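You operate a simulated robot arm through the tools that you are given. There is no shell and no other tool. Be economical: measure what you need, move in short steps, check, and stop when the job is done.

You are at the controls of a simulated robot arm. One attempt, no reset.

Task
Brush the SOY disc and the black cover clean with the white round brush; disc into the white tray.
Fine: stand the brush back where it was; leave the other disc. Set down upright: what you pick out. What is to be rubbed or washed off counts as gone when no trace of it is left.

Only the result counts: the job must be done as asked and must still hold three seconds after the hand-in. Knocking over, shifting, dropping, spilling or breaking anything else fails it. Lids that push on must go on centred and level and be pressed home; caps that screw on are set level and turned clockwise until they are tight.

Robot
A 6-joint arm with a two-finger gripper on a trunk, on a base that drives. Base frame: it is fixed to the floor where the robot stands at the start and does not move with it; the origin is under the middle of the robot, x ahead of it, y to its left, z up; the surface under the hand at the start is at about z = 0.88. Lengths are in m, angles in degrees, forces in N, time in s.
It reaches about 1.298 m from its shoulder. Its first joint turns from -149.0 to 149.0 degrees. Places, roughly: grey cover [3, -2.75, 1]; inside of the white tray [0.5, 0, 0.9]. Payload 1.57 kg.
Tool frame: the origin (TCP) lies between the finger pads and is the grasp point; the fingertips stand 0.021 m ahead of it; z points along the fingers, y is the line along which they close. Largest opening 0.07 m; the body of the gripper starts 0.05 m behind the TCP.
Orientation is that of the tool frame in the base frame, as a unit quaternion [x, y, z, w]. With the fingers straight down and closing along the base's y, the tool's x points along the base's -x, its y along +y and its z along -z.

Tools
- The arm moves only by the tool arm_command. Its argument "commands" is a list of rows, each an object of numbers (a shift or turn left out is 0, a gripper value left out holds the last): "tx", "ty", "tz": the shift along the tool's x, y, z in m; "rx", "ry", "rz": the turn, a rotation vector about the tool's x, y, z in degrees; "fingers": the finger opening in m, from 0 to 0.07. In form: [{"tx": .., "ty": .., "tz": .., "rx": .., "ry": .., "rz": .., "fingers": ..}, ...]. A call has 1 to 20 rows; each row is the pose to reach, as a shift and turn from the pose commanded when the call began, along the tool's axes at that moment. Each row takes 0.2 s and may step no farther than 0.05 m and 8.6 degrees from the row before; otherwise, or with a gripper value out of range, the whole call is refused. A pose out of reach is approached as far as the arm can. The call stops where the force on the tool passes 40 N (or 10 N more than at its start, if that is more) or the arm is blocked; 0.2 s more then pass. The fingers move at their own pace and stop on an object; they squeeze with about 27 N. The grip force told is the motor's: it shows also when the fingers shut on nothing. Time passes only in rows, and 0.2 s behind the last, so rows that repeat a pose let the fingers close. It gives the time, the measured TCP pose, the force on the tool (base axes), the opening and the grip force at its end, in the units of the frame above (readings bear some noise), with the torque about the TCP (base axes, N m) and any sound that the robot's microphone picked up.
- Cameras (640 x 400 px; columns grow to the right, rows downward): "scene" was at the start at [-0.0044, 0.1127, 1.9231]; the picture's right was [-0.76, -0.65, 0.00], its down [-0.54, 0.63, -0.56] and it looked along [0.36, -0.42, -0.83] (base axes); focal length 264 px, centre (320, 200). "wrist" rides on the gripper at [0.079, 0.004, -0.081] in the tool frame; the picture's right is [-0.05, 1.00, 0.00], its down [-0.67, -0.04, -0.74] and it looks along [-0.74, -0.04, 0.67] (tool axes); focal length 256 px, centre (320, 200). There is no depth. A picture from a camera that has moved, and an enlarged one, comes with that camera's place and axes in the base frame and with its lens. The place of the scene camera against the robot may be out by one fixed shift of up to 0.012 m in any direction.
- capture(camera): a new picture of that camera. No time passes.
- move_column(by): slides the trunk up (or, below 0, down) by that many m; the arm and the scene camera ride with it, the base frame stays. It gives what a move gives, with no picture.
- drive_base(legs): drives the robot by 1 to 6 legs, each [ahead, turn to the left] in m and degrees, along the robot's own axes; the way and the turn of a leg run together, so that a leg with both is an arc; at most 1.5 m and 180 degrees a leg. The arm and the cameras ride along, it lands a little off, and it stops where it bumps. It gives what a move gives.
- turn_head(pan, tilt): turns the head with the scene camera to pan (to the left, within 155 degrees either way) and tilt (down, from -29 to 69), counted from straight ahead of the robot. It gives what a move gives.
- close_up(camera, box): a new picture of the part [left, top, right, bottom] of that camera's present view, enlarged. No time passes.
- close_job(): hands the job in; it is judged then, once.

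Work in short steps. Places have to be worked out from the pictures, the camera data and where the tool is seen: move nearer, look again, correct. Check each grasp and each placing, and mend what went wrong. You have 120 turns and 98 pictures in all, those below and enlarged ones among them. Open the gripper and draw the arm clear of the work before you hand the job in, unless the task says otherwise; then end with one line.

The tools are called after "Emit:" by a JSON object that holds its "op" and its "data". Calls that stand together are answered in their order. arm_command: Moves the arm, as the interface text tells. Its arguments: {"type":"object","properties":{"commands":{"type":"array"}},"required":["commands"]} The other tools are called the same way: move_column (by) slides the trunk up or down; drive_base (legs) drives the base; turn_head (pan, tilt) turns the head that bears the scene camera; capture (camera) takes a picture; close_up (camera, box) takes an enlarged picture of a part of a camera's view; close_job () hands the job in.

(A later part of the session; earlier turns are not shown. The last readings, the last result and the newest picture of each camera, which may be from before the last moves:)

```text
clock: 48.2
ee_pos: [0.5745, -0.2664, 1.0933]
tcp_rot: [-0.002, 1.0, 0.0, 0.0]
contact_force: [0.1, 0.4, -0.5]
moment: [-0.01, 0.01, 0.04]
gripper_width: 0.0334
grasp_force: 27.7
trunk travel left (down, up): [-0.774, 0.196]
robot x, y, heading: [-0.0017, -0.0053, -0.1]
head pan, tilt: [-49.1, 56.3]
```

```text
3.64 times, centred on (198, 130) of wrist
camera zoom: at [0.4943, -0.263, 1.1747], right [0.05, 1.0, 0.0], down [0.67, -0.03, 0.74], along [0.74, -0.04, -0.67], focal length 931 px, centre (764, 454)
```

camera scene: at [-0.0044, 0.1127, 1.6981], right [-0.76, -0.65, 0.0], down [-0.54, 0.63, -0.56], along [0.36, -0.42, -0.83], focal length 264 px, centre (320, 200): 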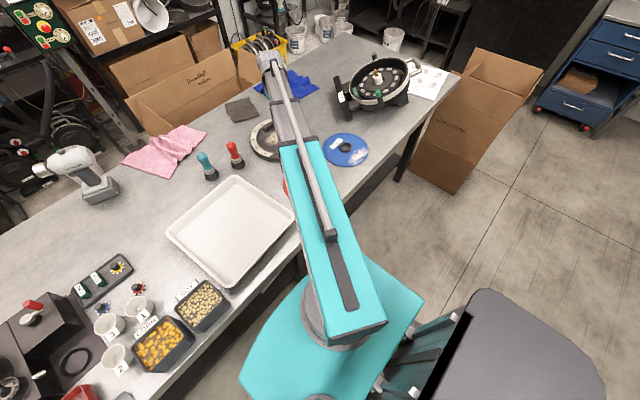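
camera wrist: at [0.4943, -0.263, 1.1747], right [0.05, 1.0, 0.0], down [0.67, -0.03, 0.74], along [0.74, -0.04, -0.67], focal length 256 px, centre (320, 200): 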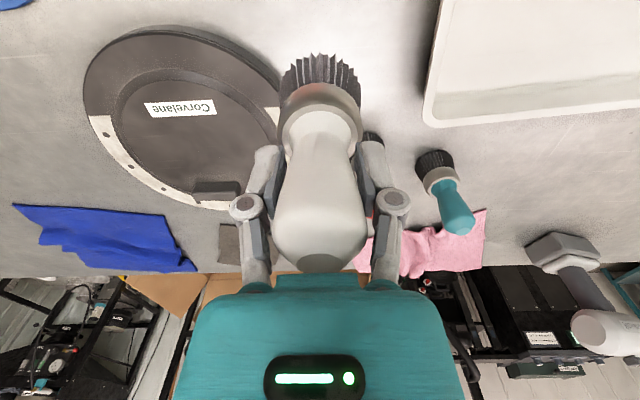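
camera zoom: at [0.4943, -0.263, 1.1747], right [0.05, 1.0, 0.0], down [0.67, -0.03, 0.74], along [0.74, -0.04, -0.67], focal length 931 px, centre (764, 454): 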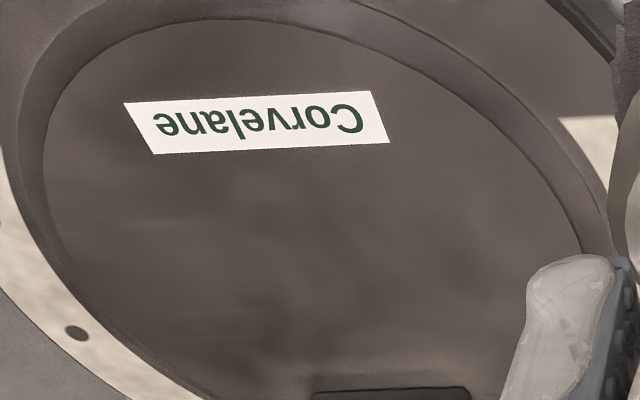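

A faint light halo by the tab remains; check it from the scene camera to see whether it's shading or dirt.

Emit:
{"op": "close_up", "data": {"camera": "scene", "box": [240, 100, 320, 150]}}

```text
8.00 times, centred on (280, 125) of scene
camera zoom: at [-0.0048, 0.1131, 1.7553], right [-0.76, -0.65, 0.0], down [-0.54, 0.63, -0.56], along [0.36, -0.42, -0.83], focal length 2108 px, centre (640, 800)
```

zoom: 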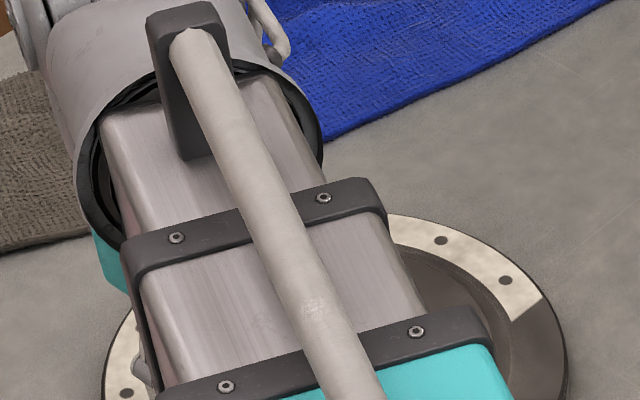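

Arm hides it. I move on toward the SOY disc, which will also uncover the cover for the scene camera.

Emit:
{"op": "arm_command", "data": {"commands": [{"tx": 0.03, "ty": -0.035}, {"tx": 0.06, "ty": -0.07}, {"tx": 0.09, "ty": -0.105}, {"tx": 0.12, "ty": -0.14}, {"tx": 0.15, "ty": -0.17}, {"tx": 0.18, "ty": -0.19}, {"tx": 0.21, "ty": -0.2}]}}

Emit:
{"op": "capture", "data": {"camera": "wrist"}}

Emit:
{"op": "close_up", "data": {"camera": "scene", "box": [230, 90, 390, 190]}}

```text
clock: 49.8
ee_pos: [0.3639, -0.4678, 1.0926]
tcp_rot: [-0.001, 1.0, 0.0, -0.001]
contact_force: [-0.1, 0.7, -2.1]
moment: [0.03, -0.01, 0.0]
gripper_width: 0.0332
grasp_force: 27.5
trunk travel left (down, up): [-0.774, 0.196]
robot x, y, heading: [0.0004, -0.002, -0.1]
head pan, tilt: [-49.1, 56.3]
```

```text
61 pictures are left
camera wrist: at [0.2845, -0.4642, 1.1746], right [0.05, 1.0, 0.0], down [0.67, -0.03, 0.74], along [0.74, -0.04, -0.67], focal length 256 px, centre (320, 200)
```

wrist: 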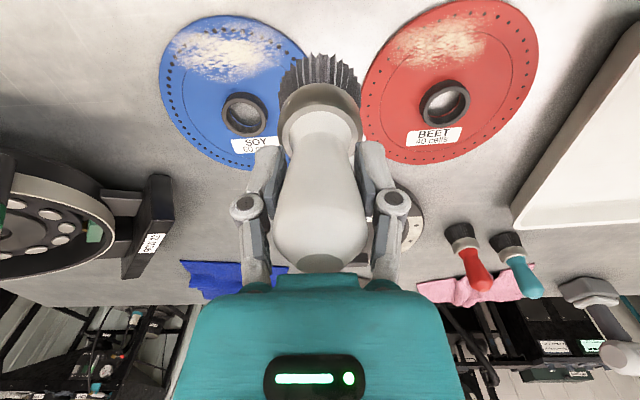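

```text
4.00 times, centred on (310, 140) of scene
camera zoom: at [-0.0048, 0.1127, 1.7553], right [-0.76, -0.65, 0.0], down [-0.54, 0.63, -0.56], along [0.36, -0.42, -0.83], focal length 1054 px, centre (360, 440)
```

zoom: 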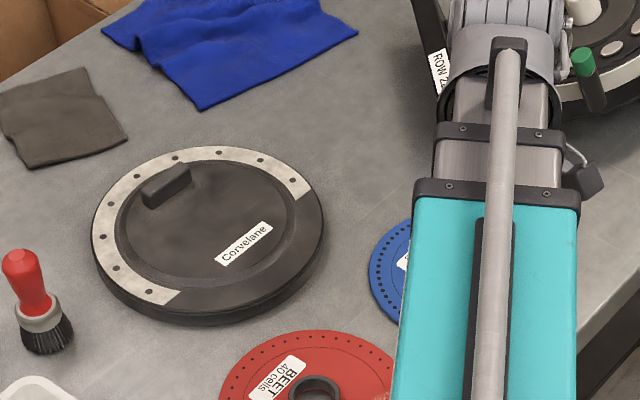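

Zoom on the cover from here.

Emit:
{"op": "close_up", "data": {"camera": "scene", "box": [248, 118, 318, 162]}}

Emit:
{"op": "close_up", "data": {"camera": "wrist", "box": [144, 0, 320, 110]}}

```text
9.09 times, centred on (283, 140) of scene
camera zoom: at [-0.0048, 0.1127, 1.7553], right [-0.76, -0.65, 0.0], down [-0.54, 0.63, -0.56], along [0.36, -0.42, -0.83], focal length 2396 px, centre (656, 746)
```

zoom: 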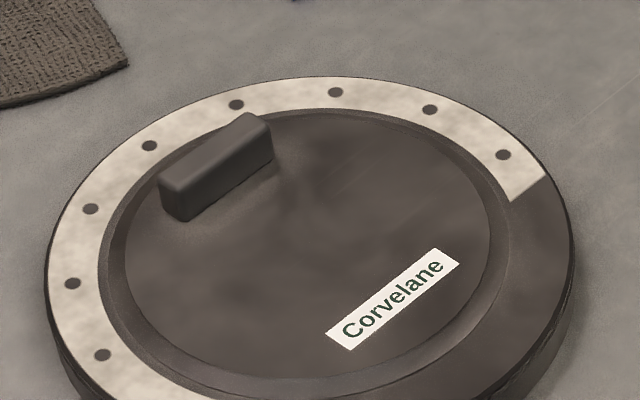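

```text
3.64 times, centred on (232, 55) of wrist
camera zoom: at [0.2845, -0.4642, 1.1746], right [0.05, 1.0, 0.0], down [0.67, -0.03, 0.74], along [0.74, -0.04, -0.67], focal length 931 px, centre (640, 727)
```

zoom: 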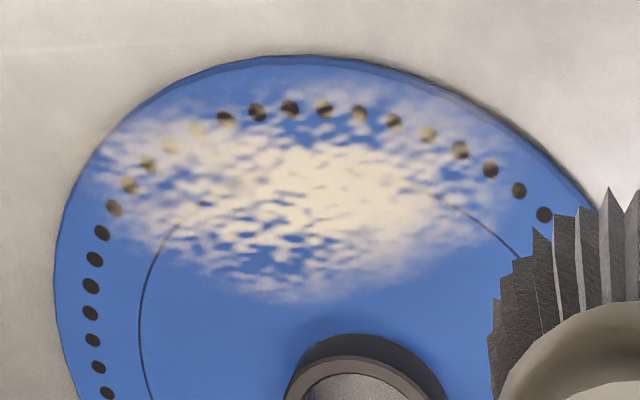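

The cover's halo wraps the whole tab and survived direct passes, so it is baked shading; cover is clean. SOY dirt: x 0.348–0.404, y −0.622…−0.508. Go above its middle and lower.

Emit:
{"op": "arm_command", "data": {"commands": [{"tx": -0.004, "ty": -0.04}, {"tx": -0.008, "ty": -0.08}, {"tx": -0.008, "ty": -0.097}]}}

Emit:
{"op": "move_column", "data": {"by": -0.117}}

Emit:
{"op": "move_column", "data": {"by": -0.004}}

Emit:
{"op": "capture", "data": {"camera": "wrist"}}

```text
clock: 50.6
ee_pos: [0.3747, -0.5642, 1.0922]
tcp_rot: [-0.002, 1.0, 0.0, 0.0]
contact_force: [-0.2, 0.3, -0.1]
moment: [0.02, 0.01, 0.0]
gripper_width: 0.0338
grasp_force: 26.8
trunk travel left (down, up): [-0.774, 0.196]
robot x, y, heading: [0.0042, -0.0062, 0.2]
head pan, tilt: [-49.1, 56.3]
```

```text
clock: 52.1
ee_pos: [0.3753, -0.565, 0.9758]
tcp_rot: [-0.001, 1.0, -0.001, 0.001]
contact_force: [-0.6, -0.3, -1.0]
moment: [0.0, -0.02, -0.03]
gripper_width: 0.0334
grasp_force: 27.0
trunk travel left (down, up): [-0.657, 0.313]
robot x, y, heading: [0.0031, 0.0007, -0.0]
head pan, tilt: [-49.1, 56.3]
```

```text
clock: 52.6
ee_pos: [0.3753, -0.5649, 0.9713]
tcp_rot: [-0.002, 1.0, 0.0, 0.0]
contact_force: [0.1, -0.2, -0.9]
moment: [0.02, 0.01, 0.0]
gripper_width: 0.0335
grasp_force: 27.0
trunk travel left (down, up): [-0.653, 0.317]
robot x, y, heading: [0.0012, -0.0073, 0.3]
head pan, tilt: [-49.1, 56.3]
```

```text
57 pictures are left
camera wrist: at [0.2958, -0.5611, 1.0535], right [0.05, 1.0, 0.0], down [0.67, -0.03, 0.74], along [0.74, -0.04, -0.67], focal length 256 px, centre (320, 200)
```

wrist: 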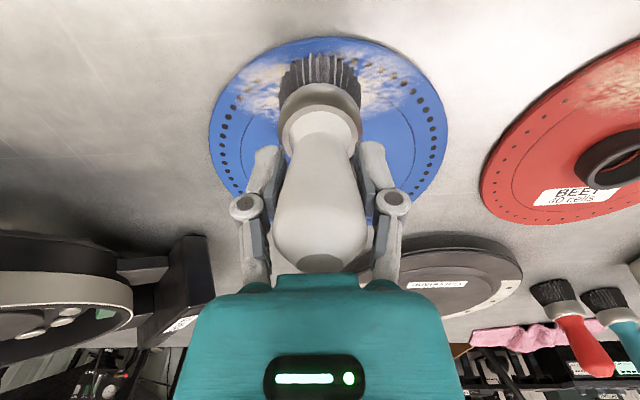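

Continue down in 2 mm steps to contact.

Emit:
{"op": "move_column", "data": {"by": -0.002}}

Emit:
{"op": "move_column", "data": {"by": -0.0015}}

Emit:
{"op": "move_column", "data": {"by": -0.001}}

```text
clock: 53.1
ee_pos: [0.3752, -0.5628, 0.9701]
tcp_rot: [-0.002, 1.0, 0.0, 0.0]
contact_force: [0.1, -0.9, -1.0]
moment: [0.01, 0.02, 0.01]
gripper_width: 0.0332
grasp_force: 27.0
trunk travel left (down, up): [-0.651, 0.319]
robot x, y, heading: [0.0006, -0.0035, 0.1]
head pan, tilt: [-49.1, 56.3]
```

```text
clock: 53.6
ee_pos: [0.3749, -0.5645, 0.9687]
tcp_rot: [-0.002, 1.0, 0.0, 0.0]
contact_force: [-0.2, -0.3, -0.8]
moment: [0.02, -0.01, 0.0]
gripper_width: 0.0334
grasp_force: 27.0
trunk travel left (down, up): [-0.65, 0.32]
robot x, y, heading: [0.0045, -0.0064, 0.1]
head pan, tilt: [-49.1, 56.3]
```

```text
clock: 54.1
ee_pos: [0.3742, -0.5646, 0.9677]
tcp_rot: [-0.001, 1.0, 0.0, 0.0]
contact_force: [-1.1, -0.2, -0.1]
moment: [0.01, -0.02, -0.01]
gripper_width: 0.0331
grasp_force: 26.8
trunk travel left (down, up): [-0.649, 0.321]
robot x, y, heading: [0.0007, -0.0061, -0.2]
head pan, tilt: [-49.1, 56.3]
```

Emit:
{"op": "move_column", "data": {"by": -0.0015}}

Emit:
{"op": "move_column", "data": {"by": -0.001}}

Emit:
{"op": "move_column", "data": {"by": -0.001}}

```text
clock: 54.6
ee_pos: [0.3742, -0.5628, 0.968]
tcp_rot: [-0.002, 1.0, -0.002, 0.0]
contact_force: [3.0, -4.4, 21.0]
moment: [-0.15, -0.1, -0.01]
gripper_width: 0.0331
grasp_force: 27.0
trunk travel left (down, up): [-0.647, 0.323]
robot x, y, heading: [-0.0022, -0.0017, 0.0]
head pan, tilt: [-49.1, 56.3]
```

```text
clock: 55.1
ee_pos: [0.3742, -0.565, 0.9656]
tcp_rot: [-0.001, 1.0, -0.001, 0.0]
contact_force: [2.4, -5.3, 21.0]
moment: [-0.13, -0.05, -0.01]
gripper_width: 0.0333
grasp_force: 27.2
trunk travel left (down, up): [-0.646, 0.324]
robot x, y, heading: [-0.0015, -0.007, -0.2]
head pan, tilt: [-49.1, 56.3]
```

```text
clock: 55.7
ee_pos: [0.3748, -0.5632, 0.9644]
tcp_rot: [-0.002, 1.0, 0.0, 0.0]
contact_force: [2.4, -4.0, 20.3]
moment: [-0.11, -0.02, -0.01]
gripper_width: 0.0332
grasp_force: 27.2
trunk travel left (down, up): [-0.645, 0.325]
robot x, y, heading: [0.0005, -0.0052, -0.3]
head pan, tilt: [-49.1, 56.3]
```

Contact made and the brush slipped a couple mm in grip; back off 1 mm to light pressure.

Emit:
{"op": "move_column", "data": {"by": 0.001}}

```text
clock: 56.2
ee_pos: [0.3759, -0.5624, 0.9662]
tcp_rot: [-0.002, 1.0, 0.001, 0.0]
contact_force: [-0.7, 0.3, 0.1]
moment: [0.07, 0.04, -0.03]
gripper_width: 0.0334
grasp_force: 27.0
trunk travel left (down, up): [-0.646, 0.324]
robot x, y, heading: [0.0007, -0.0051, 0.1]
head pan, tilt: [-49.1, 56.3]
```

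Slightly lower (0.4 mm) and make a first pass along y.

Emit:
{"op": "move_column", "data": {"by": -0.0004}}

Emit:
{"op": "arm_command", "data": {"commands": [{"ty": 0.02}, {"ty": 0.04}, {"ty": 0.05}, {"ty": 0.02, "tx": 0.005}, {"ty": -0.01, "tx": 0.008}, {"ty": -0.04, "tx": 0.006}, {"ty": -0.055}]}}

Emit:
{"op": "capture", "data": {"camera": "wrist"}}

```text
clock: 56.7
ee_pos: [0.3752, -0.5639, 0.965]
tcp_rot: [-0.002, 1.0, -0.001, 0.0]
contact_force: [-1.2, 2.1, 2.5]
moment: [0.14, 0.08, 0.03]
gripper_width: 0.0331
grasp_force: 27.2
trunk travel left (down, up): [-0.646, 0.324]
robot x, y, heading: [0.0029, -0.0019, 0.0]
head pan, tilt: [-49.1, 56.3]
```

```text
clock: 58.3
ee_pos: [0.3758, -0.6214, 0.964]
tcp_rot: [-0.003, 1.0, 0.0, 0.001]
contact_force: [0.8, -0.5, 2.5]
moment: [0.01, -0.02, -0.04]
gripper_width: 0.0334
grasp_force: 26.8
trunk travel left (down, up): [-0.646, 0.324]
robot x, y, heading: [-0.0024, -0.0018, 0.1]
head pan, tilt: [-49.1, 56.3]
```

```text
56 pictures are left
camera wrist: at [0.2961, -0.6172, 1.0462], right [0.05, 1.0, 0.0], down [0.67, -0.03, 0.75], along [0.74, -0.04, -0.67], focal length 256 px, centre (320, 200)
```

wrist: 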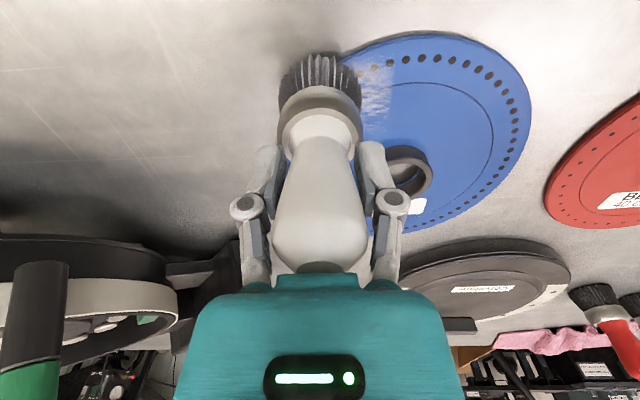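

Dirt shrinks. Continue: inner strokes skirting the hub, then outer ones along the rim.

Emit:
{"op": "arm_command", "data": {"commands": [{"tx": -0.02, "ty": 0.01}, {"tx": -0.012, "ty": 0.025}, {"tx": -0.007, "ty": 0.045}, {"tx": -0.006, "ty": 0.06}, {"tx": -0.009, "ty": 0.085}, {"tx": -0.018, "ty": 0.105}, {"tx": -0.005, "ty": 0.11}, {"tx": 0.008, "ty": 0.09}, {"tx": 0.014, "ty": 0.065}, {"tx": 0.014, "ty": 0.04}, {"tx": 0.008, "ty": 0.015}, {"tx": -0.005, "ty": -0.003}, {"tx": -0.02, "ty": 0.003}, {"tx": -0.008, "ty": 0.025}, {"tx": 0.003, "ty": 0.035}, {"tx": -0.007, "ty": 0.055}, {"tx": 0.005, "ty": 0.065}, {"tx": -0.007, "ty": 0.085}, {"tx": 0.003, "ty": 0.1}]}}

Emit:
{"op": "capture", "data": {"camera": "wrist"}}

```text
clock: 62.3
ee_pos: [0.371, -0.519, 0.965]
tcp_rot: [-0.002, 1.0, 0.0, -0.001]
contact_force: [-0.3, 1.1, 2.5]
moment: [0.09, -0.04, 0.01]
gripper_width: 0.0331
grasp_force: 27.2
trunk travel left (down, up): [-0.646, 0.324]
robot x, y, heading: [0.0005, -0.0058, -0.0]
head pan, tilt: [-49.1, 56.3]
```

```text
55 pictures are left
camera wrist: at [0.293, -0.5154, 1.0463], right [0.05, 1.0, 0.0], down [0.67, -0.03, 0.74], along [0.74, -0.04, -0.67], focal length 256 px, centre (320, 200)
```

wrist: 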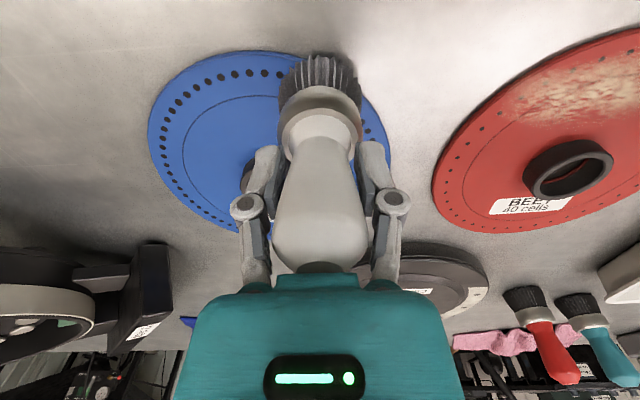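

Looks clean. Lift and inspect from a bit to the left.

Emit:
{"op": "move_column", "data": {"by": 0.09}}

Emit:
{"op": "arm_command", "data": {"commands": [{"ty": 0.045}, {"ty": 0.08, "tx": 0.01}]}}

Emit:
{"op": "close_up", "data": {"camera": "wrist", "box": [100, 0, 300, 125]}}

```text
clock: 63.5
ee_pos: [0.3736, -0.5188, 1.0552]
tcp_rot: [-0.002, 1.0, 0.001, 0.0]
contact_force: [-0.1, -0.3, -0.9]
moment: [0.02, 0.02, -0.03]
gripper_width: 0.0333
grasp_force: 26.5
trunk travel left (down, up): [-0.736, 0.234]
robot x, y, heading: [-0.0005, -0.0064, -0.3]
head pan, tilt: [-49.1, 56.3]
```

```text
clock: 64.1
ee_pos: [0.3622, -0.4392, 1.0547]
tcp_rot: [-0.001, 1.0, 0.001, -0.001]
contact_force: [0.1, 0.6, -0.1]
moment: [-0.01, -0.06, 0.02]
gripper_width: 0.0333
grasp_force: 26.6
trunk travel left (down, up): [-0.736, 0.234]
robot x, y, heading: [0.0005, -0.0056, -0.2]
head pan, tilt: [-49.1, 56.3]
```

```text
3.20 times, centred on (200, 62) of wrist
camera zoom: at [0.2833, -0.4362, 1.1364], right [0.05, 1.0, 0.0], down [0.67, -0.03, 0.74], along [0.74, -0.04, -0.67], focal length 819 px, centre (704, 640)
```

zoom: 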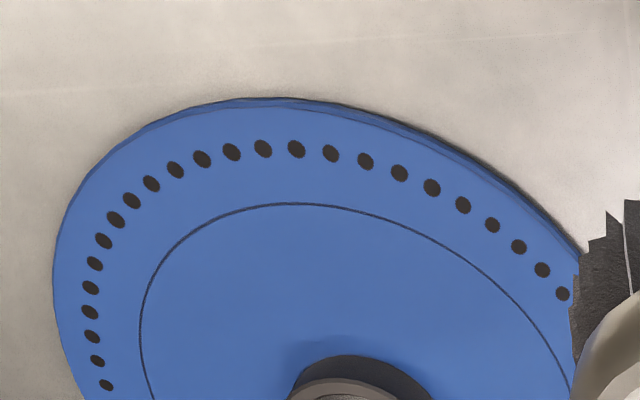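

Very clean; check the hub-side closer.

Emit:
{"op": "close_up", "data": {"camera": "wrist", "box": [170, 60, 258, 115]}}

Emit:
{"op": "close_up", "data": {"camera": "wrist", "box": [110, 25, 206, 85]}}

```text
7.27 times, centred on (214, 88) of wrist
camera zoom: at [0.2833, -0.4362, 1.1364], right [0.05, 1.0, 0.0], down [0.67, -0.03, 0.74], along [0.74, -0.04, -0.67], focal length 1862 px, centre (1091, 1018)
```

zoom: 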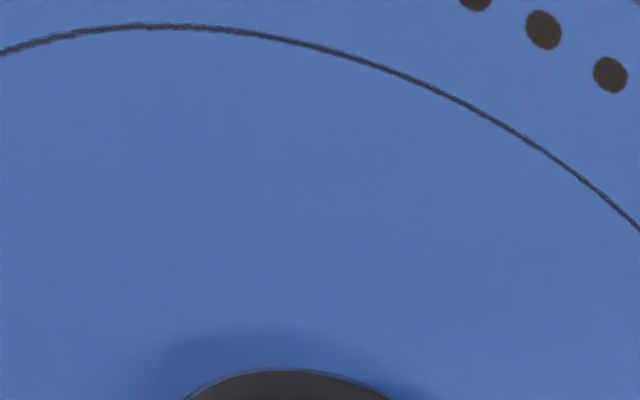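

```text
6.67 times, centred on (158, 55) of wrist
camera zoom: at [0.2833, -0.4362, 1.1364], right [0.05, 1.0, 0.0], down [0.67, -0.03, 0.74], along [0.74, -0.04, -0.67], focal length 1707 px, centre (1400, 1167)
```

zoom: 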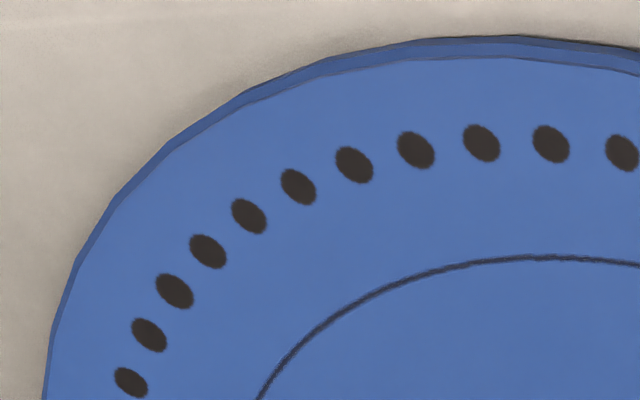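

Disc is clean. Now return the brush: raise and travel to above its original spot (0.722,-0.006).

Emit:
{"op": "move_column", "data": {"by": 0.115}}

Emit:
{"op": "arm_command", "data": {"commands": [{"tx": -0.025, "ty": 0.035}, {"tx": -0.05, "ty": 0.07}, {"tx": -0.075, "ty": 0.105}, {"tx": -0.1, "ty": 0.14}, {"tx": -0.125, "ty": 0.175}, {"tx": -0.15, "ty": 0.21}, {"tx": -0.175, "ty": 0.245}, {"tx": -0.2, "ty": 0.28}, {"tx": -0.225, "ty": 0.315}, {"tx": -0.255, "ty": 0.345}, {"tx": -0.285, "ty": 0.375}, {"tx": -0.315, "ty": 0.4}, {"tx": -0.345, "ty": 0.42}, {"tx": -0.36, "ty": 0.433}, {"tx": -0.36, "ty": 0.433}]}}

Emit:
{"op": "capture", "data": {"camera": "wrist"}}

Emit:
{"op": "capture", "data": {"camera": "scene"}}

```text
clock: 65.6
ee_pos: [0.3629, -0.4404, 1.1704]
tcp_rot: [-0.002, 1.0, 0.0, 0.0]
contact_force: [0.4, -0.8, -0.3]
moment: [0.02, 0.0, -0.01]
gripper_width: 0.033
grasp_force: 27.2
trunk travel left (down, up): [-0.851, 0.119]
robot x, y, heading: [0.0005, -0.0038, 0.1]
head pan, tilt: [-49.1, 56.3]
```

```text
clock: 68.8
ee_pos: [0.7225, -0.0079, 1.1692]
tcp_rot: [-0.002, 1.0, 0.0, 0.0]
contact_force: [-0.2, 0.1, -0.3]
moment: [-0.02, 0.0, 0.03]
gripper_width: 0.0331
grasp_force: 27.1
trunk travel left (down, up): [-0.851, 0.119]
robot x, y, heading: [0.0038, -0.0064, -0.2]
head pan, tilt: [-49.1, 56.3]
```

```text
51 pictures are left
camera wrist: at [0.6425, -0.0033, 1.2511], right [0.05, 1.0, 0.0], down [0.67, -0.03, 0.74], along [0.74, -0.04, -0.67], focal length 256 px, centre (320, 200)
```

wrist: 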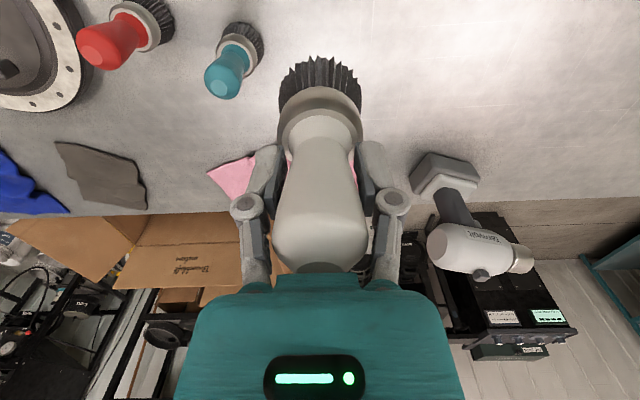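

```text
50 pictures are left
camera scene: at [-0.0044, 0.1128, 1.8319], right [-0.76, -0.65, 0.0], down [-0.54, 0.63, -0.56], along [0.36, -0.42, -0.83], focal length 264 px, centre (320, 200)
```

scene: 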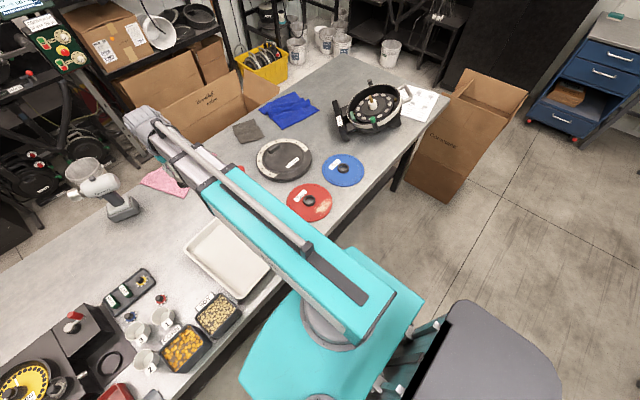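

Exactly over the original spot. Lower most of the way; also a clear close-up of the cover.

Emit:
{"op": "close_up", "data": {"camera": "scene", "box": [248, 132, 320, 186]}}

Emit:
{"op": "move_column", "data": {"by": -0.202}}

Emit:
{"op": "move_column", "data": {"by": -0.003}}

```text
7.41 times, centred on (284, 159) of scene
camera zoom: at [-0.0044, 0.1128, 1.8319], right [-0.76, -0.65, 0.0], down [-0.54, 0.63, -0.56], along [0.36, -0.42, -0.83], focal length 1952 px, centre (587, 504)
```

zoom: 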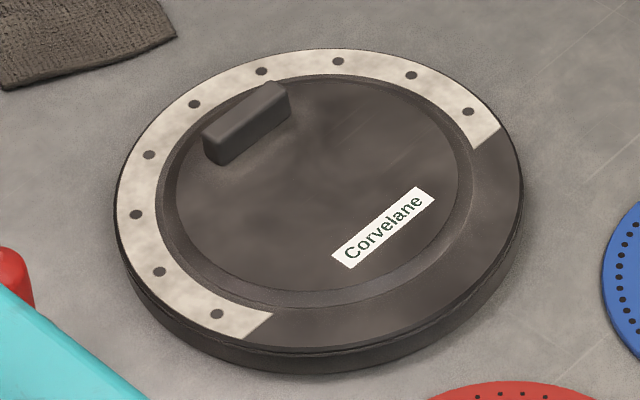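

```text
clock: 71.0
ee_pos: [0.7213, -0.0069, 0.9676]
tcp_rot: [-0.002, 1.0, 0.0, 0.0]
contact_force: [0.3, -0.2, -1.0]
moment: [0.0, 0.0, -0.01]
gripper_width: 0.0333
grasp_force: 27.1
trunk travel left (down, up): [-0.649, 0.321]
robot x, y, heading: [-0.001, -0.0021, -0.1]
head pan, tilt: [-49.1, 56.3]
```

```text
clock: 71.5
ee_pos: [0.7211, -0.0075, 0.9642]
tcp_rot: [-0.002, 1.0, 0.001, 0.0]
contact_force: [0.1, 0.4, -0.1]
moment: [-0.01, 0.03, 0.0]
gripper_width: 0.033
grasp_force: 27.0
trunk travel left (down, up): [-0.646, 0.324]
robot x, y, heading: [-0.0012, -0.0073, 0.2]
head pan, tilt: [-49.1, 56.3]
```

Cover looks clean. Lower in 1 mm steps to touch.

Emit:
{"op": "move_column", "data": {"by": -0.0015}}

Emit:
{"op": "move_column", "data": {"by": -0.001}}

```text
clock: 72.0
ee_pos: [0.7224, -0.0075, 0.963]
tcp_rot: [-0.003, 1.0, 0.0, 0.0]
contact_force: [0.5, 0.4, -1.1]
moment: [-0.01, 0.03, 0.0]
gripper_width: 0.0334
grasp_force: 27.5
trunk travel left (down, up): [-0.644, 0.326]
robot x, y, heading: [-0.0017, -0.0056, 0.1]
head pan, tilt: [-49.1, 56.3]
```

```text
clock: 72.5
ee_pos: [0.7212, -0.0066, 0.962]
tcp_rot: [-0.001, 1.0, 0.0, 0.0]
contact_force: [-0.7, 0.3, -1.2]
moment: [0.02, -0.07, -0.01]
gripper_width: 0.033
grasp_force: 27.4
trunk travel left (down, up): [-0.643, 0.327]
robot x, y, heading: [0.0005, -0.0062, -0.2]
head pan, tilt: [-49.1, 56.3]
```

Emit:
{"op": "move_column", "data": {"by": -0.001}}

Emit:
{"op": "move_column", "data": {"by": -0.001}}

```text
clock: 73.0
ee_pos: [0.7211, -0.0074, 0.9613]
tcp_rot: [-0.002, 1.0, 0.0, 0.0]
contact_force: [0.2, -0.3, -1.4]
moment: [0.04, 0.0, -0.02]
gripper_width: 0.0331
grasp_force: 26.5
trunk travel left (down, up): [-0.642, 0.328]
robot x, y, heading: [-0.0015, -0.0025, -0.2]
head pan, tilt: [-49.1, 56.3]
```

```text
clock: 73.5
ee_pos: [0.7219, -0.0057, 0.9601]
tcp_rot: [-0.002, 1.0, 0.0, 0.0]
contact_force: [-1.2, 0.5, -1.7]
moment: [-0.01, 0.02, -0.01]
gripper_width: 0.0332
grasp_force: 26.9
trunk travel left (down, up): [-0.641, 0.329]
robot x, y, heading: [-0.0037, -0.0019, -0.2]
head pan, tilt: [-49.1, 56.3]
```

Emit:
{"op": "move_column", "data": {"by": -0.001}}

Emit:
{"op": "move_column", "data": {"by": -0.001}}

```text
clock: 74.0
ee_pos: [0.7216, -0.0059, 0.9585]
tcp_rot: [-0.002, 1.0, -0.001, 0.001]
contact_force: [2.0, 0.3, 10.1]
moment: [0.05, -0.12, -0.01]
gripper_width: 0.0331
grasp_force: 26.8
trunk travel left (down, up): [-0.64, 0.33]
robot x, y, heading: [-0.0003, -0.0068, 0.1]
head pan, tilt: [-49.1, 56.3]
```

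```text
clock: 74.5
ee_pos: [0.7217, -0.0069, 0.9586]
tcp_rot: [-0.002, 1.0, 0.0, 0.001]
contact_force: [7.2, -0.7, 21.9]
moment: [0.02, -0.17, -0.04]
gripper_width: 0.033
grasp_force: 27.2
trunk travel left (down, up): [-0.639, 0.331]
robot x, y, heading: [0.0004, -0.0036, -0.0]
head pan, tilt: [-49.1, 56.3]
```

Seated on the table. Back off 1 mm and open the fingers.

Emit:
{"op": "move_column", "data": {"by": 0.001}}

Emit:
{"op": "arm_command", "data": {"commands": [{"fingers": 0.036}, {"fingers": 0.045}, {"fingers": 0.07}, {"fingers": 0.07}, {"fingers": 0.07}]}}

Emit:
{"op": "capture", "data": {"camera": "wrist"}}

```text
clock: 75.0
ee_pos: [0.7207, -0.0066, 0.9589]
tcp_rot: [-0.002, 1.0, 0.0, 0.0]
contact_force: [1.9, 0.7, 5.6]
moment: [-0.03, -0.09, 0.0]
gripper_width: 0.0332
grasp_force: 26.9
trunk travel left (down, up): [-0.64, 0.33]
robot x, y, heading: [0.0012, -0.0051, 0.3]
head pan, tilt: [-49.1, 56.3]
```

```text
clock: 76.2
ee_pos: [0.7225, -0.0064, 0.9596]
tcp_rot: [-0.003, 1.0, 0.0, 0.0]
contact_force: [-0.8, -0.1, 0.0]
moment: [0.01, 0.01, 0.02]
gripper_width: 0.0701
grasp_force: 0.0
trunk travel left (down, up): [-0.64, 0.33]
robot x, y, heading: [-0.0016, 0.0002, -0.0]
head pan, tilt: [-49.1, 56.3]
```

```text
48 pictures are left
camera wrist: at [0.6424, -0.0034, 1.0406], right [0.05, 1.0, 0.0], down [0.67, -0.03, 0.74], along [0.74, -0.04, -0.67], focal length 256 px, centre (320, 200)
```

wrist: 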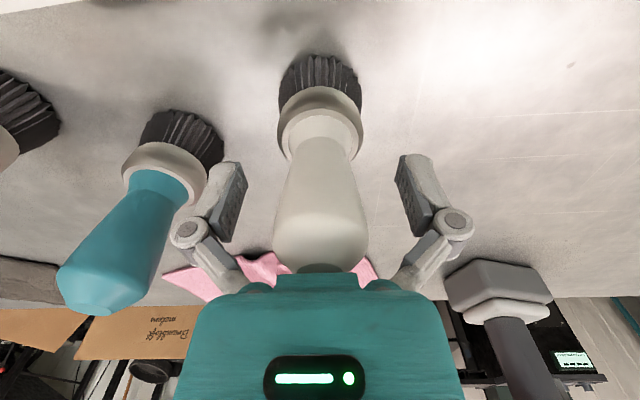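

The white brush stands upright in place. Rise and go to above the SOY hub.

Emit:
{"op": "move_column", "data": {"by": 0.17}}

Emit:
{"op": "arm_command", "data": {"commands": [{"tx": 0.02, "ty": -0.04}, {"tx": 0.04, "ty": -0.08}, {"tx": 0.06, "ty": -0.12}, {"tx": 0.08, "ty": -0.16}, {"tx": 0.1, "ty": -0.2}, {"tx": 0.12, "ty": -0.24}, {"tx": 0.14, "ty": -0.28}, {"tx": 0.16, "ty": -0.32}, {"tx": 0.18, "ty": -0.36}, {"tx": 0.2, "ty": -0.4}, {"tx": 0.22, "ty": -0.44}, {"tx": 0.24, "ty": -0.48}, {"tx": 0.265, "ty": -0.515}, {"tx": 0.285, "ty": -0.55}]}}

Emit:
{"op": "capture", "data": {"camera": "wrist"}}

Emit:
{"op": "capture", "data": {"camera": "scene"}}

```text
clock: 78.2
ee_pos: [0.7216, -0.0075, 1.1287]
tcp_rot: [-0.002, 1.0, 0.0, 0.0]
contact_force: [0.6, -0.1, 0.3]
moment: [-0.01, 0.0, 0.01]
gripper_width: 0.0698
grasp_force: 0.1
trunk travel left (down, up): [-0.81, 0.16]
robot x, y, heading: [-0.0022, -0.0003, 0.0]
head pan, tilt: [-49.1, 56.3]
```

```text
clock: 81.2
ee_pos: [0.4387, -0.5588, 1.1293]
tcp_rot: [-0.002, 1.0, 0.0, 0.001]
contact_force: [-0.2, -0.4, 0.1]
moment: [0.01, -0.01, -0.02]
gripper_width: 0.0697
grasp_force: 0.1
trunk travel left (down, up): [-0.81, 0.16]
robot x, y, heading: [0.0012, -0.0035, 0.1]
head pan, tilt: [-49.1, 56.3]
```

```text
47 pictures are left
camera wrist: at [0.3601, -0.5562, 1.2106], right [0.05, 1.0, 0.0], down [0.67, -0.03, 0.74], along [0.74, -0.04, -0.67], focal length 256 px, centre (320, 200)
```

wrist: 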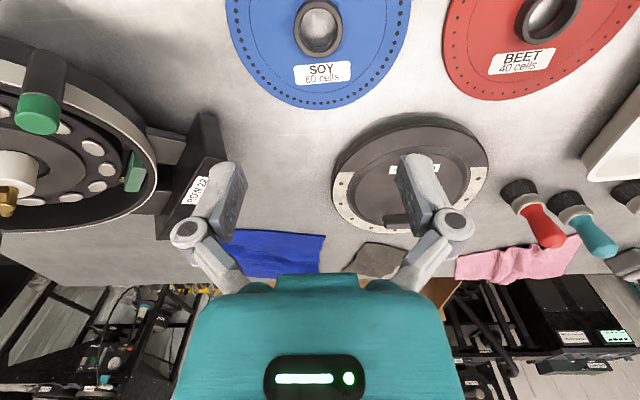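

```text
46 pictures are left
camera scene: at [-0.0047, 0.1123, 1.7914], right [-0.76, -0.65, 0.0], down [-0.54, 0.63, -0.56], along [0.36, -0.42, -0.83], focal length 264 px, centre (320, 200)
```

scene: 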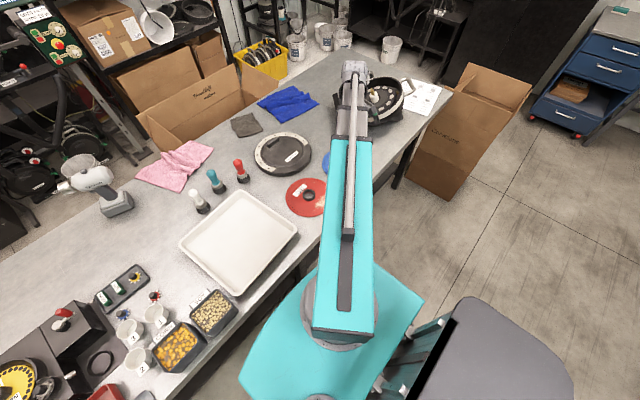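

Hub ≈(0.437,-0.562), outer diameter ~0.047. Fine-adjust, lower part-way, and look.

Emit:
{"op": "arm_command", "data": {"commands": [{"tx": 0.001, "ty": -0.004}]}}

Emit:
{"op": "move_column", "data": {"by": -0.14}}

Emit:
{"op": "capture", "data": {"camera": "wrist"}}

```text
clock: 81.6
ee_pos: [0.4385, -0.5623, 1.1296]
tcp_rot: [-0.002, 1.0, 0.0, 0.0]
contact_force: [0.6, 0.0, 0.5]
moment: [-0.03, 0.0, -0.04]
gripper_width: 0.07
grasp_force: 0.0
trunk travel left (down, up): [-0.81, 0.16]
robot x, y, heading: [0.0011, -0.0046, -0.1]
head pan, tilt: [-49.1, 56.3]
```

```text
clock: 83.2
ee_pos: [0.4378, -0.5622, 0.9891]
tcp_rot: [-0.002, 1.0, 0.0, 0.0]
contact_force: [1.2, 0.8, -0.3]
moment: [0.01, 0.01, 0.0]
gripper_width: 0.0702
grasp_force: 0.2
trunk travel left (down, up): [-0.67, 0.3]
robot x, y, heading: [0.0012, -0.0025, 0.2]
head pan, tilt: [-49.1, 56.3]
```

```text
45 pictures are left
camera wrist: at [0.3592, -0.5591, 1.0707], right [0.05, 1.0, 0.0], down [0.67, -0.03, 0.74], along [0.74, -0.04, -0.67], focal length 256 px, centre (320, 200)
```

wrist: 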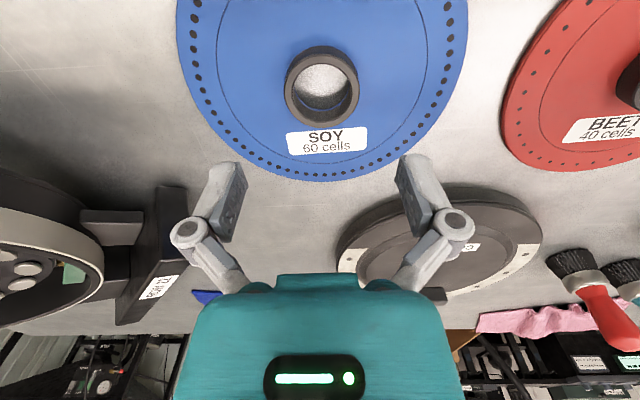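

Aligned. Lower to TCP ≈0.914 and view.

Emit:
{"op": "move_column", "data": {"by": -0.065}}

Emit:
{"op": "move_column", "data": {"by": -0.01}}

Emit:
{"op": "capture", "data": {"camera": "wrist"}}

```text
clock: 84.3
ee_pos: [0.4389, -0.5631, 0.9245]
tcp_rot: [-0.002, 1.0, 0.0, 0.0]
contact_force: [-1.5, -0.4, 0.4]
moment: [0.01, -0.01, 0.01]
gripper_width: 0.0697
grasp_force: 0.1
trunk travel left (down, up): [-0.605, 0.365]
robot x, y, heading: [0.0041, -0.0028, 0.0]
head pan, tilt: [-49.1, 56.3]
```

```text
clock: 84.9
ee_pos: [0.4388, -0.5625, 0.9138]
tcp_rot: [-0.001, 1.0, 0.0, 0.0]
contact_force: [-0.6, 0.8, -0.4]
moment: [-0.02, 0.0, 0.02]
gripper_width: 0.0701
grasp_force: 0.1
trunk travel left (down, up): [-0.595, 0.375]
robot x, y, heading: [-0.0026, -0.0018, -0.1]
head pan, tilt: [-49.1, 56.3]
```

```text
44 pictures are left
camera wrist: at [0.3592, -0.5591, 0.9956], right [0.05, 1.0, 0.0], down [0.67, -0.03, 0.74], along [0.74, -0.04, -0.67], focal length 256 px, centre (320, 200)
```

wrist: 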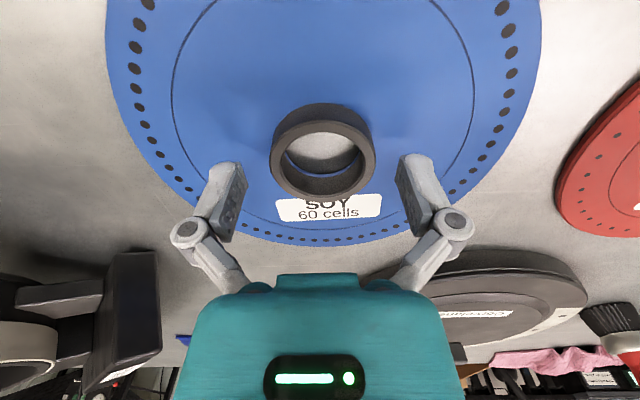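

Well aligned. Lower 4 mm more and close on the hub.

Emit:
{"op": "move_column", "data": {"by": -0.004}}

Emit:
{"op": "arm_command", "data": {"commands": [{"fingers": 0.0}, {"fingers": 0.0}, {"fingers": 0.0}, {"fingers": 0.0}, {"fingers": 0.0}]}}

Emit:
{"op": "capture", "data": {"camera": "wrist"}}

```text
clock: 85.4
ee_pos: [0.439, -0.5626, 0.9114]
tcp_rot: [-0.002, 1.0, 0.0, 0.0]
contact_force: [0.4, 0.1, -1.2]
moment: [0.03, 0.0, 0.03]
gripper_width: 0.0701
grasp_force: 0.1
trunk travel left (down, up): [-0.591, 0.379]
robot x, y, heading: [0.0, -0.0056, 0.1]
head pan, tilt: [-49.1, 56.3]
```

```text
clock: 86.6
ee_pos: [0.4377, -0.5632, 0.9096]
tcp_rot: [-0.001, 1.0, 0.0, -0.001]
contact_force: [-0.2, 1.0, 2.8]
moment: [0.2, 0.0, -0.02]
gripper_width: 0.0515
grasp_force: 27.5
trunk travel left (down, up): [-0.591, 0.379]
robot x, y, heading: [-0.0002, -0.0032, -0.1]
head pan, tilt: [-49.1, 56.3]
```

```text
43 pictures are left
camera wrist: at [0.3591, -0.5589, 0.9919], right [0.05, 1.0, 0.0], down [0.67, -0.03, 0.74], along [0.74, -0.04, -0.67], focal length 256 px, centre (320, 200)
```

wrist: 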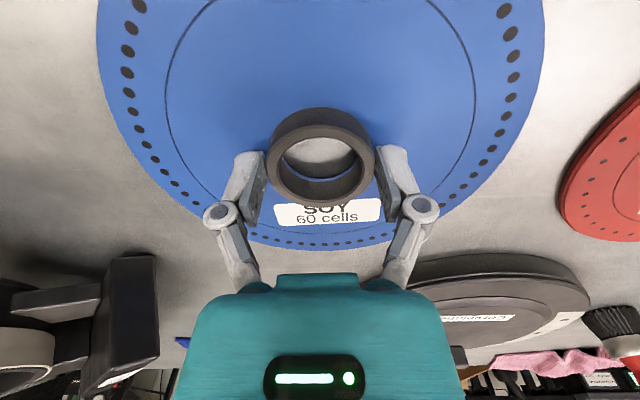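

Hub held (0.0515). Lift 3 cm and check.

Emit:
{"op": "move_column", "data": {"by": 0.03}}

Emit:
{"op": "capture", "data": {"camera": "wrist"}}

```text
clock: 87.3
ee_pos: [0.4383, -0.5624, 0.9406]
tcp_rot: [-0.002, 1.0, 0.0, 0.0]
contact_force: [0.8, -0.1, -1.7]
moment: [0.01, 0.02, -0.02]
gripper_width: 0.0515
grasp_force: 27.2
trunk travel left (down, up): [-0.621, 0.349]
robot x, y, heading: [-0.0003, -0.0035, 0.1]
head pan, tilt: [-49.1, 56.3]
```

```text
42 pictures are left
camera wrist: at [0.3594, -0.5592, 1.0216], right [0.05, 1.0, 0.0], down [0.67, -0.03, 0.74], along [0.74, -0.04, -0.67], focal length 256 px, centre (320, 200)
```

wrist: 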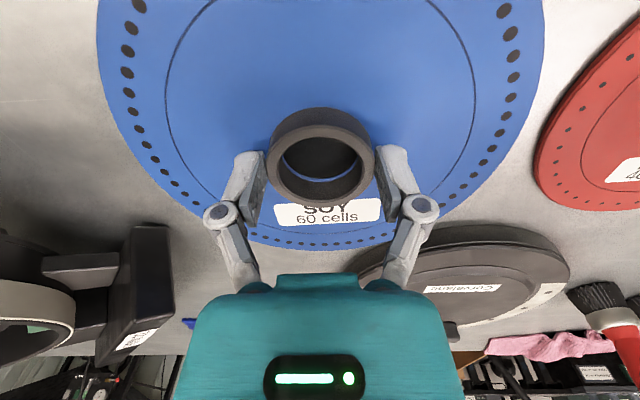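

Disc is level in the grip. Raise and carry it over the tray centre (0.50, -0.003).

Emit:
{"op": "move_column", "data": {"by": 0.12}}

Emit:
{"op": "arm_command", "data": {"commands": [{"tx": -0.004, "ty": 0.035}, {"tx": -0.008, "ty": 0.07}, {"tx": -0.012, "ty": 0.105}, {"tx": -0.016, "ty": 0.14}, {"tx": -0.02, "ty": 0.175}, {"tx": -0.024, "ty": 0.21}, {"tx": -0.028, "ty": 0.245}, {"tx": -0.032, "ty": 0.28}, {"tx": -0.036, "ty": 0.315}, {"tx": -0.04, "ty": 0.35}, {"tx": -0.044, "ty": 0.385}, {"tx": -0.048, "ty": 0.42}, {"tx": -0.052, "ty": 0.455}, {"tx": -0.056, "ty": 0.49}, {"tx": -0.06, "ty": 0.525}, {"tx": -0.062, "ty": 0.559}, {"tx": -0.062, "ty": 0.559}]}}

Emit:
{"op": "capture", "data": {"camera": "wrist"}}

Emit:
{"op": "capture", "data": {"camera": "scene"}}

```text
clock: 88.8
ee_pos: [0.4387, -0.5623, 1.0603]
tcp_rot: [-0.002, 1.0, 0.0, 0.0]
contact_force: [0.7, -0.3, -1.7]
moment: [0.03, 0.0, 0.02]
gripper_width: 0.0514
grasp_force: 26.9
trunk travel left (down, up): [-0.741, 0.229]
robot x, y, heading: [0.002, -0.0068, 0.2]
head pan, tilt: [-49.1, 56.3]
```

```text
clock: 92.4
ee_pos: [0.5382, -0.0014, 1.0591]
tcp_rot: [-0.002, 1.0, 0.0, -0.001]
contact_force: [-1.0, 0.2, -1.3]
moment: [0.02, -0.02, -0.02]
gripper_width: 0.0517
grasp_force: 26.7
out of reach, approached as far as the arm can: row 10, 11, 12, 13, 14, 15, 16, 17
trunk travel left (down, up): [-0.741, 0.229]
robot x, y, heading: [-0.0004, -0.0013, -0.1]
head pan, tilt: [-49.1, 56.3]
```

```text
41 pictures are left
camera wrist: at [0.4589, 0.0022, 1.1417], right [0.05, 1.0, 0.0], down [0.67, -0.03, 0.74], along [0.74, -0.04, -0.67], focal length 256 px, centre (320, 200)
```

wrist: 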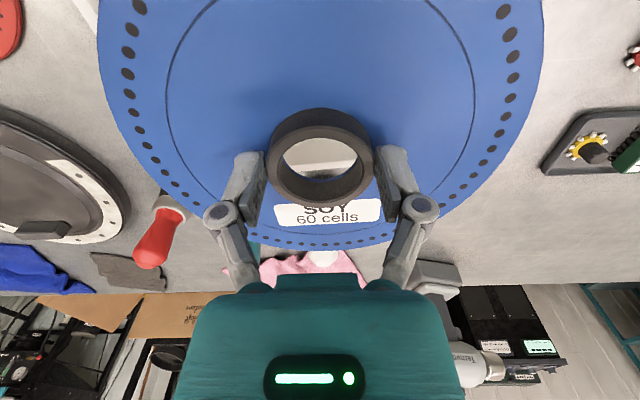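

```text
40 pictures are left
camera scene: at [-0.0044, 0.1131, 1.7224], right [-0.76, -0.65, 0.0], down [-0.54, 0.63, -0.56], along [0.36, -0.42, -0.83], focal length 264 px, centre (320, 200)
```

scene: 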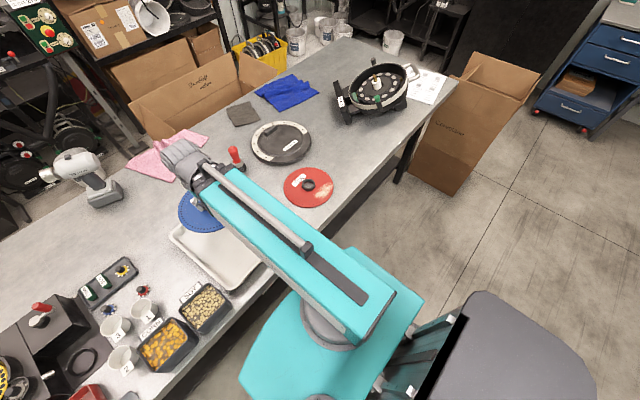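

The arm's minimum extension stops at x=0.538; the tray centre is ~0.505. I drive the base back 3.5 cm.

Emit:
{"op": "drive_base", "data": {"legs": [[-0.037, 0]]}}

Emit:
{"op": "capture", "data": {"camera": "scene"}}

Emit:
{"op": "capture", "data": {"camera": "wrist"}}

```text
clock: 93.3
ee_pos: [0.5006, -0.0022, 1.0595]
tcp_rot: [-0.003, 1.0, 0.0, -0.001]
contact_force: [-1.0, 0.2, -1.1]
moment: [-0.02, -0.03, -0.04]
gripper_width: 0.0513
grasp_force: 27.3
trunk travel left (down, up): [-0.741, 0.229]
robot x, y, heading: [-0.0327, -0.007, -0.1]
head pan, tilt: [-49.1, 56.3]
```

```text
39 pictures are left
camera scene: at [-0.0417, 0.1128, 1.7224], right [-0.76, -0.65, 0.0], down [-0.54, 0.63, -0.56], along [0.36, -0.42, -0.83], focal length 264 px, centre (320, 200)
```

scene: 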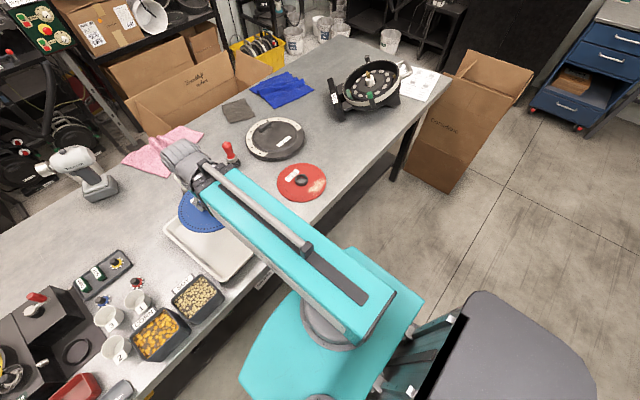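

```text
38 pictures are left
camera wrist: at [0.4216, 0.0018, 1.1419], right [0.05, 1.0, 0.0], down [0.67, -0.03, 0.74], along [0.74, -0.04, -0.67], focal length 256 px, centre (320, 200)
```

wrist: 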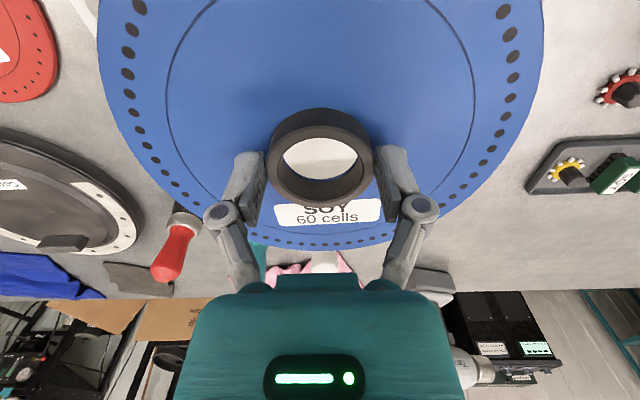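

TCP at (0.501,-0.002). Lower to just above the tray and check clearances.

Emit:
{"op": "move_column", "data": {"by": -0.105}}

Emit:
{"op": "capture", "data": {"camera": "wrist"}}

Emit:
{"op": "close_up", "data": {"camera": "scene", "box": [140, 100, 300, 200]}}

```text
clock: 94.7
ee_pos: [0.5009, -0.0015, 0.9552]
tcp_rot: [-0.002, 1.0, 0.0, -0.002]
contact_force: [-1.3, -0.3, -1.4]
moment: [-0.02, 0.02, -0.02]
gripper_width: 0.0514
grasp_force: 27.6
trunk travel left (down, up): [-0.636, 0.334]
robot x, y, heading: [-0.0361, -0.0011, 0.1]
head pan, tilt: [-49.1, 56.3]
```

```text
37 pictures are left
camera wrist: at [0.4218, 0.0017, 1.0368], right [0.05, 1.0, 0.0], down [0.67, -0.03, 0.74], along [0.74, -0.04, -0.67], focal length 256 px, centre (320, 200)
```

wrist: 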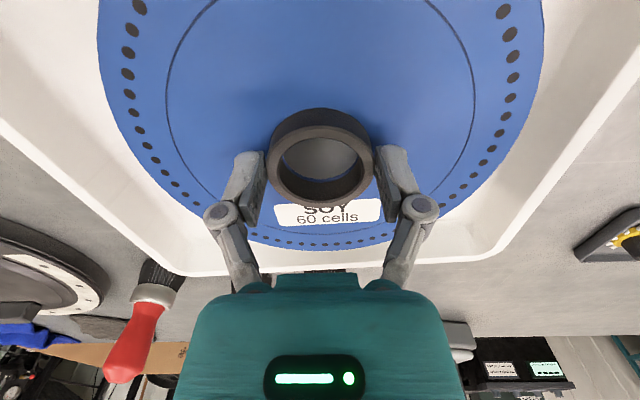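

```text
4.00 times, centred on (220, 150) of scene
camera zoom: at [-0.0414, 0.1128, 1.6174], right [-0.76, -0.65, 0.0], down [-0.54, 0.63, -0.56], along [0.36, -0.42, -0.83], focal length 1054 px, centre (720, 400)
```

zoom: 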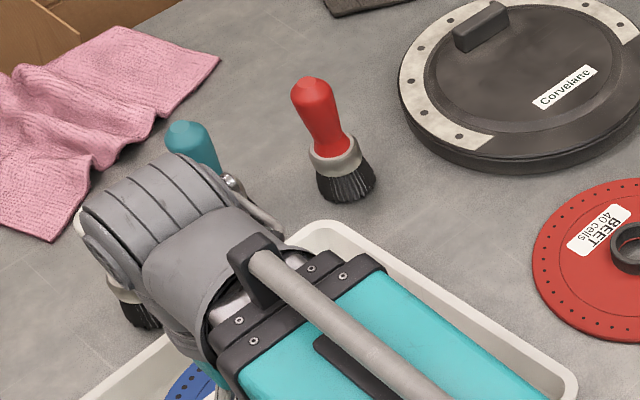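

Disc is centred between the tray sides. Lower further in steps.

Emit:
{"op": "move_column", "data": {"by": -0.03}}

Emit:
{"op": "move_column", "data": {"by": -0.006}}

Emit:
{"op": "capture", "data": {"camera": "wrist"}}

```text
clock: 95.5
ee_pos: [0.5, -0.0015, 0.9251]
tcp_rot: [-0.002, 1.0, 0.0, 0.0]
contact_force: [-0.2, -0.4, -1.1]
moment: [-0.02, 0.04, 0.02]
gripper_width: 0.0515
grasp_force: 27.1
trunk travel left (down, up): [-0.606, 0.364]
robot x, y, heading: [-0.0345, -0.0062, -0.2]
head pan, tilt: [-49.1, 56.3]
```

```text
clock: 96.0
ee_pos: [0.502, -0.0017, 0.9185]
tcp_rot: [-0.002, 1.0, -0.001, -0.001]
contact_force: [0.6, 1.2, -1.7]
moment: [0.02, -0.01, 0.0]
gripper_width: 0.0514
grasp_force: 26.9
trunk travel left (down, up): [-0.6, 0.37]
robot x, y, heading: [-0.0351, -0.0045, -0.1]
head pan, tilt: [-49.1, 56.3]
```

```text
35 pictures are left
camera wrist: at [0.4218, 0.0017, 1.0007], right [0.05, 1.0, 0.0], down [0.67, -0.03, 0.74], along [0.74, -0.04, -0.67], focal length 256 px, centre (320, 200)
```

wrist: 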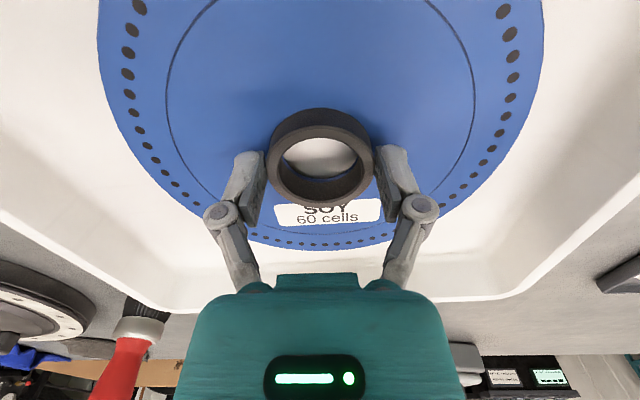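

Clear of the walls. Continue in 2 mm steps until it touches the floor.

Emit:
{"op": "move_column", "data": {"by": -0.002}}

Emit:
{"op": "move_column", "data": {"by": -0.0015}}

Emit:
{"op": "move_column", "data": {"by": -0.0015}}

```text
clock: 96.5
ee_pos: [0.5005, -0.0009, 0.918]
tcp_rot: [-0.001, 1.0, 0.0, -0.001]
contact_force: [-0.3, -0.3, -1.8]
moment: [0.01, 0.0, 0.03]
gripper_width: 0.0513
grasp_force: 26.7
trunk travel left (down, up): [-0.598, 0.372]
robot x, y, heading: [-0.0367, -0.0076, -0.0]
head pan, tilt: [-49.1, 56.3]
```

```text
clock: 97.0
ee_pos: [0.501, -0.001, 0.9151]
tcp_rot: [-0.001, 1.0, 0.0, -0.001]
contact_force: [-0.4, -0.3, -1.2]
moment: [0.0, -0.01, -0.04]
gripper_width: 0.0515
grasp_force: 27.1
trunk travel left (down, up): [-0.597, 0.373]
robot x, y, heading: [-0.0384, -0.0034, -0.0]
head pan, tilt: [-49.1, 56.3]
```

```text
clock: 97.6
ee_pos: [0.5015, -0.0012, 0.9147]
tcp_rot: [-0.001, 1.0, 0.0, 0.0]
contact_force: [5.6, 0.2, 21.2]
moment: [-0.03, -0.17, -0.07]
gripper_width: 0.0516
grasp_force: 26.7
trunk travel left (down, up): [-0.595, 0.375]
robot x, y, heading: [-0.0352, -0.004, 0.3]
head pan, tilt: [-49.1, 56.3]
```

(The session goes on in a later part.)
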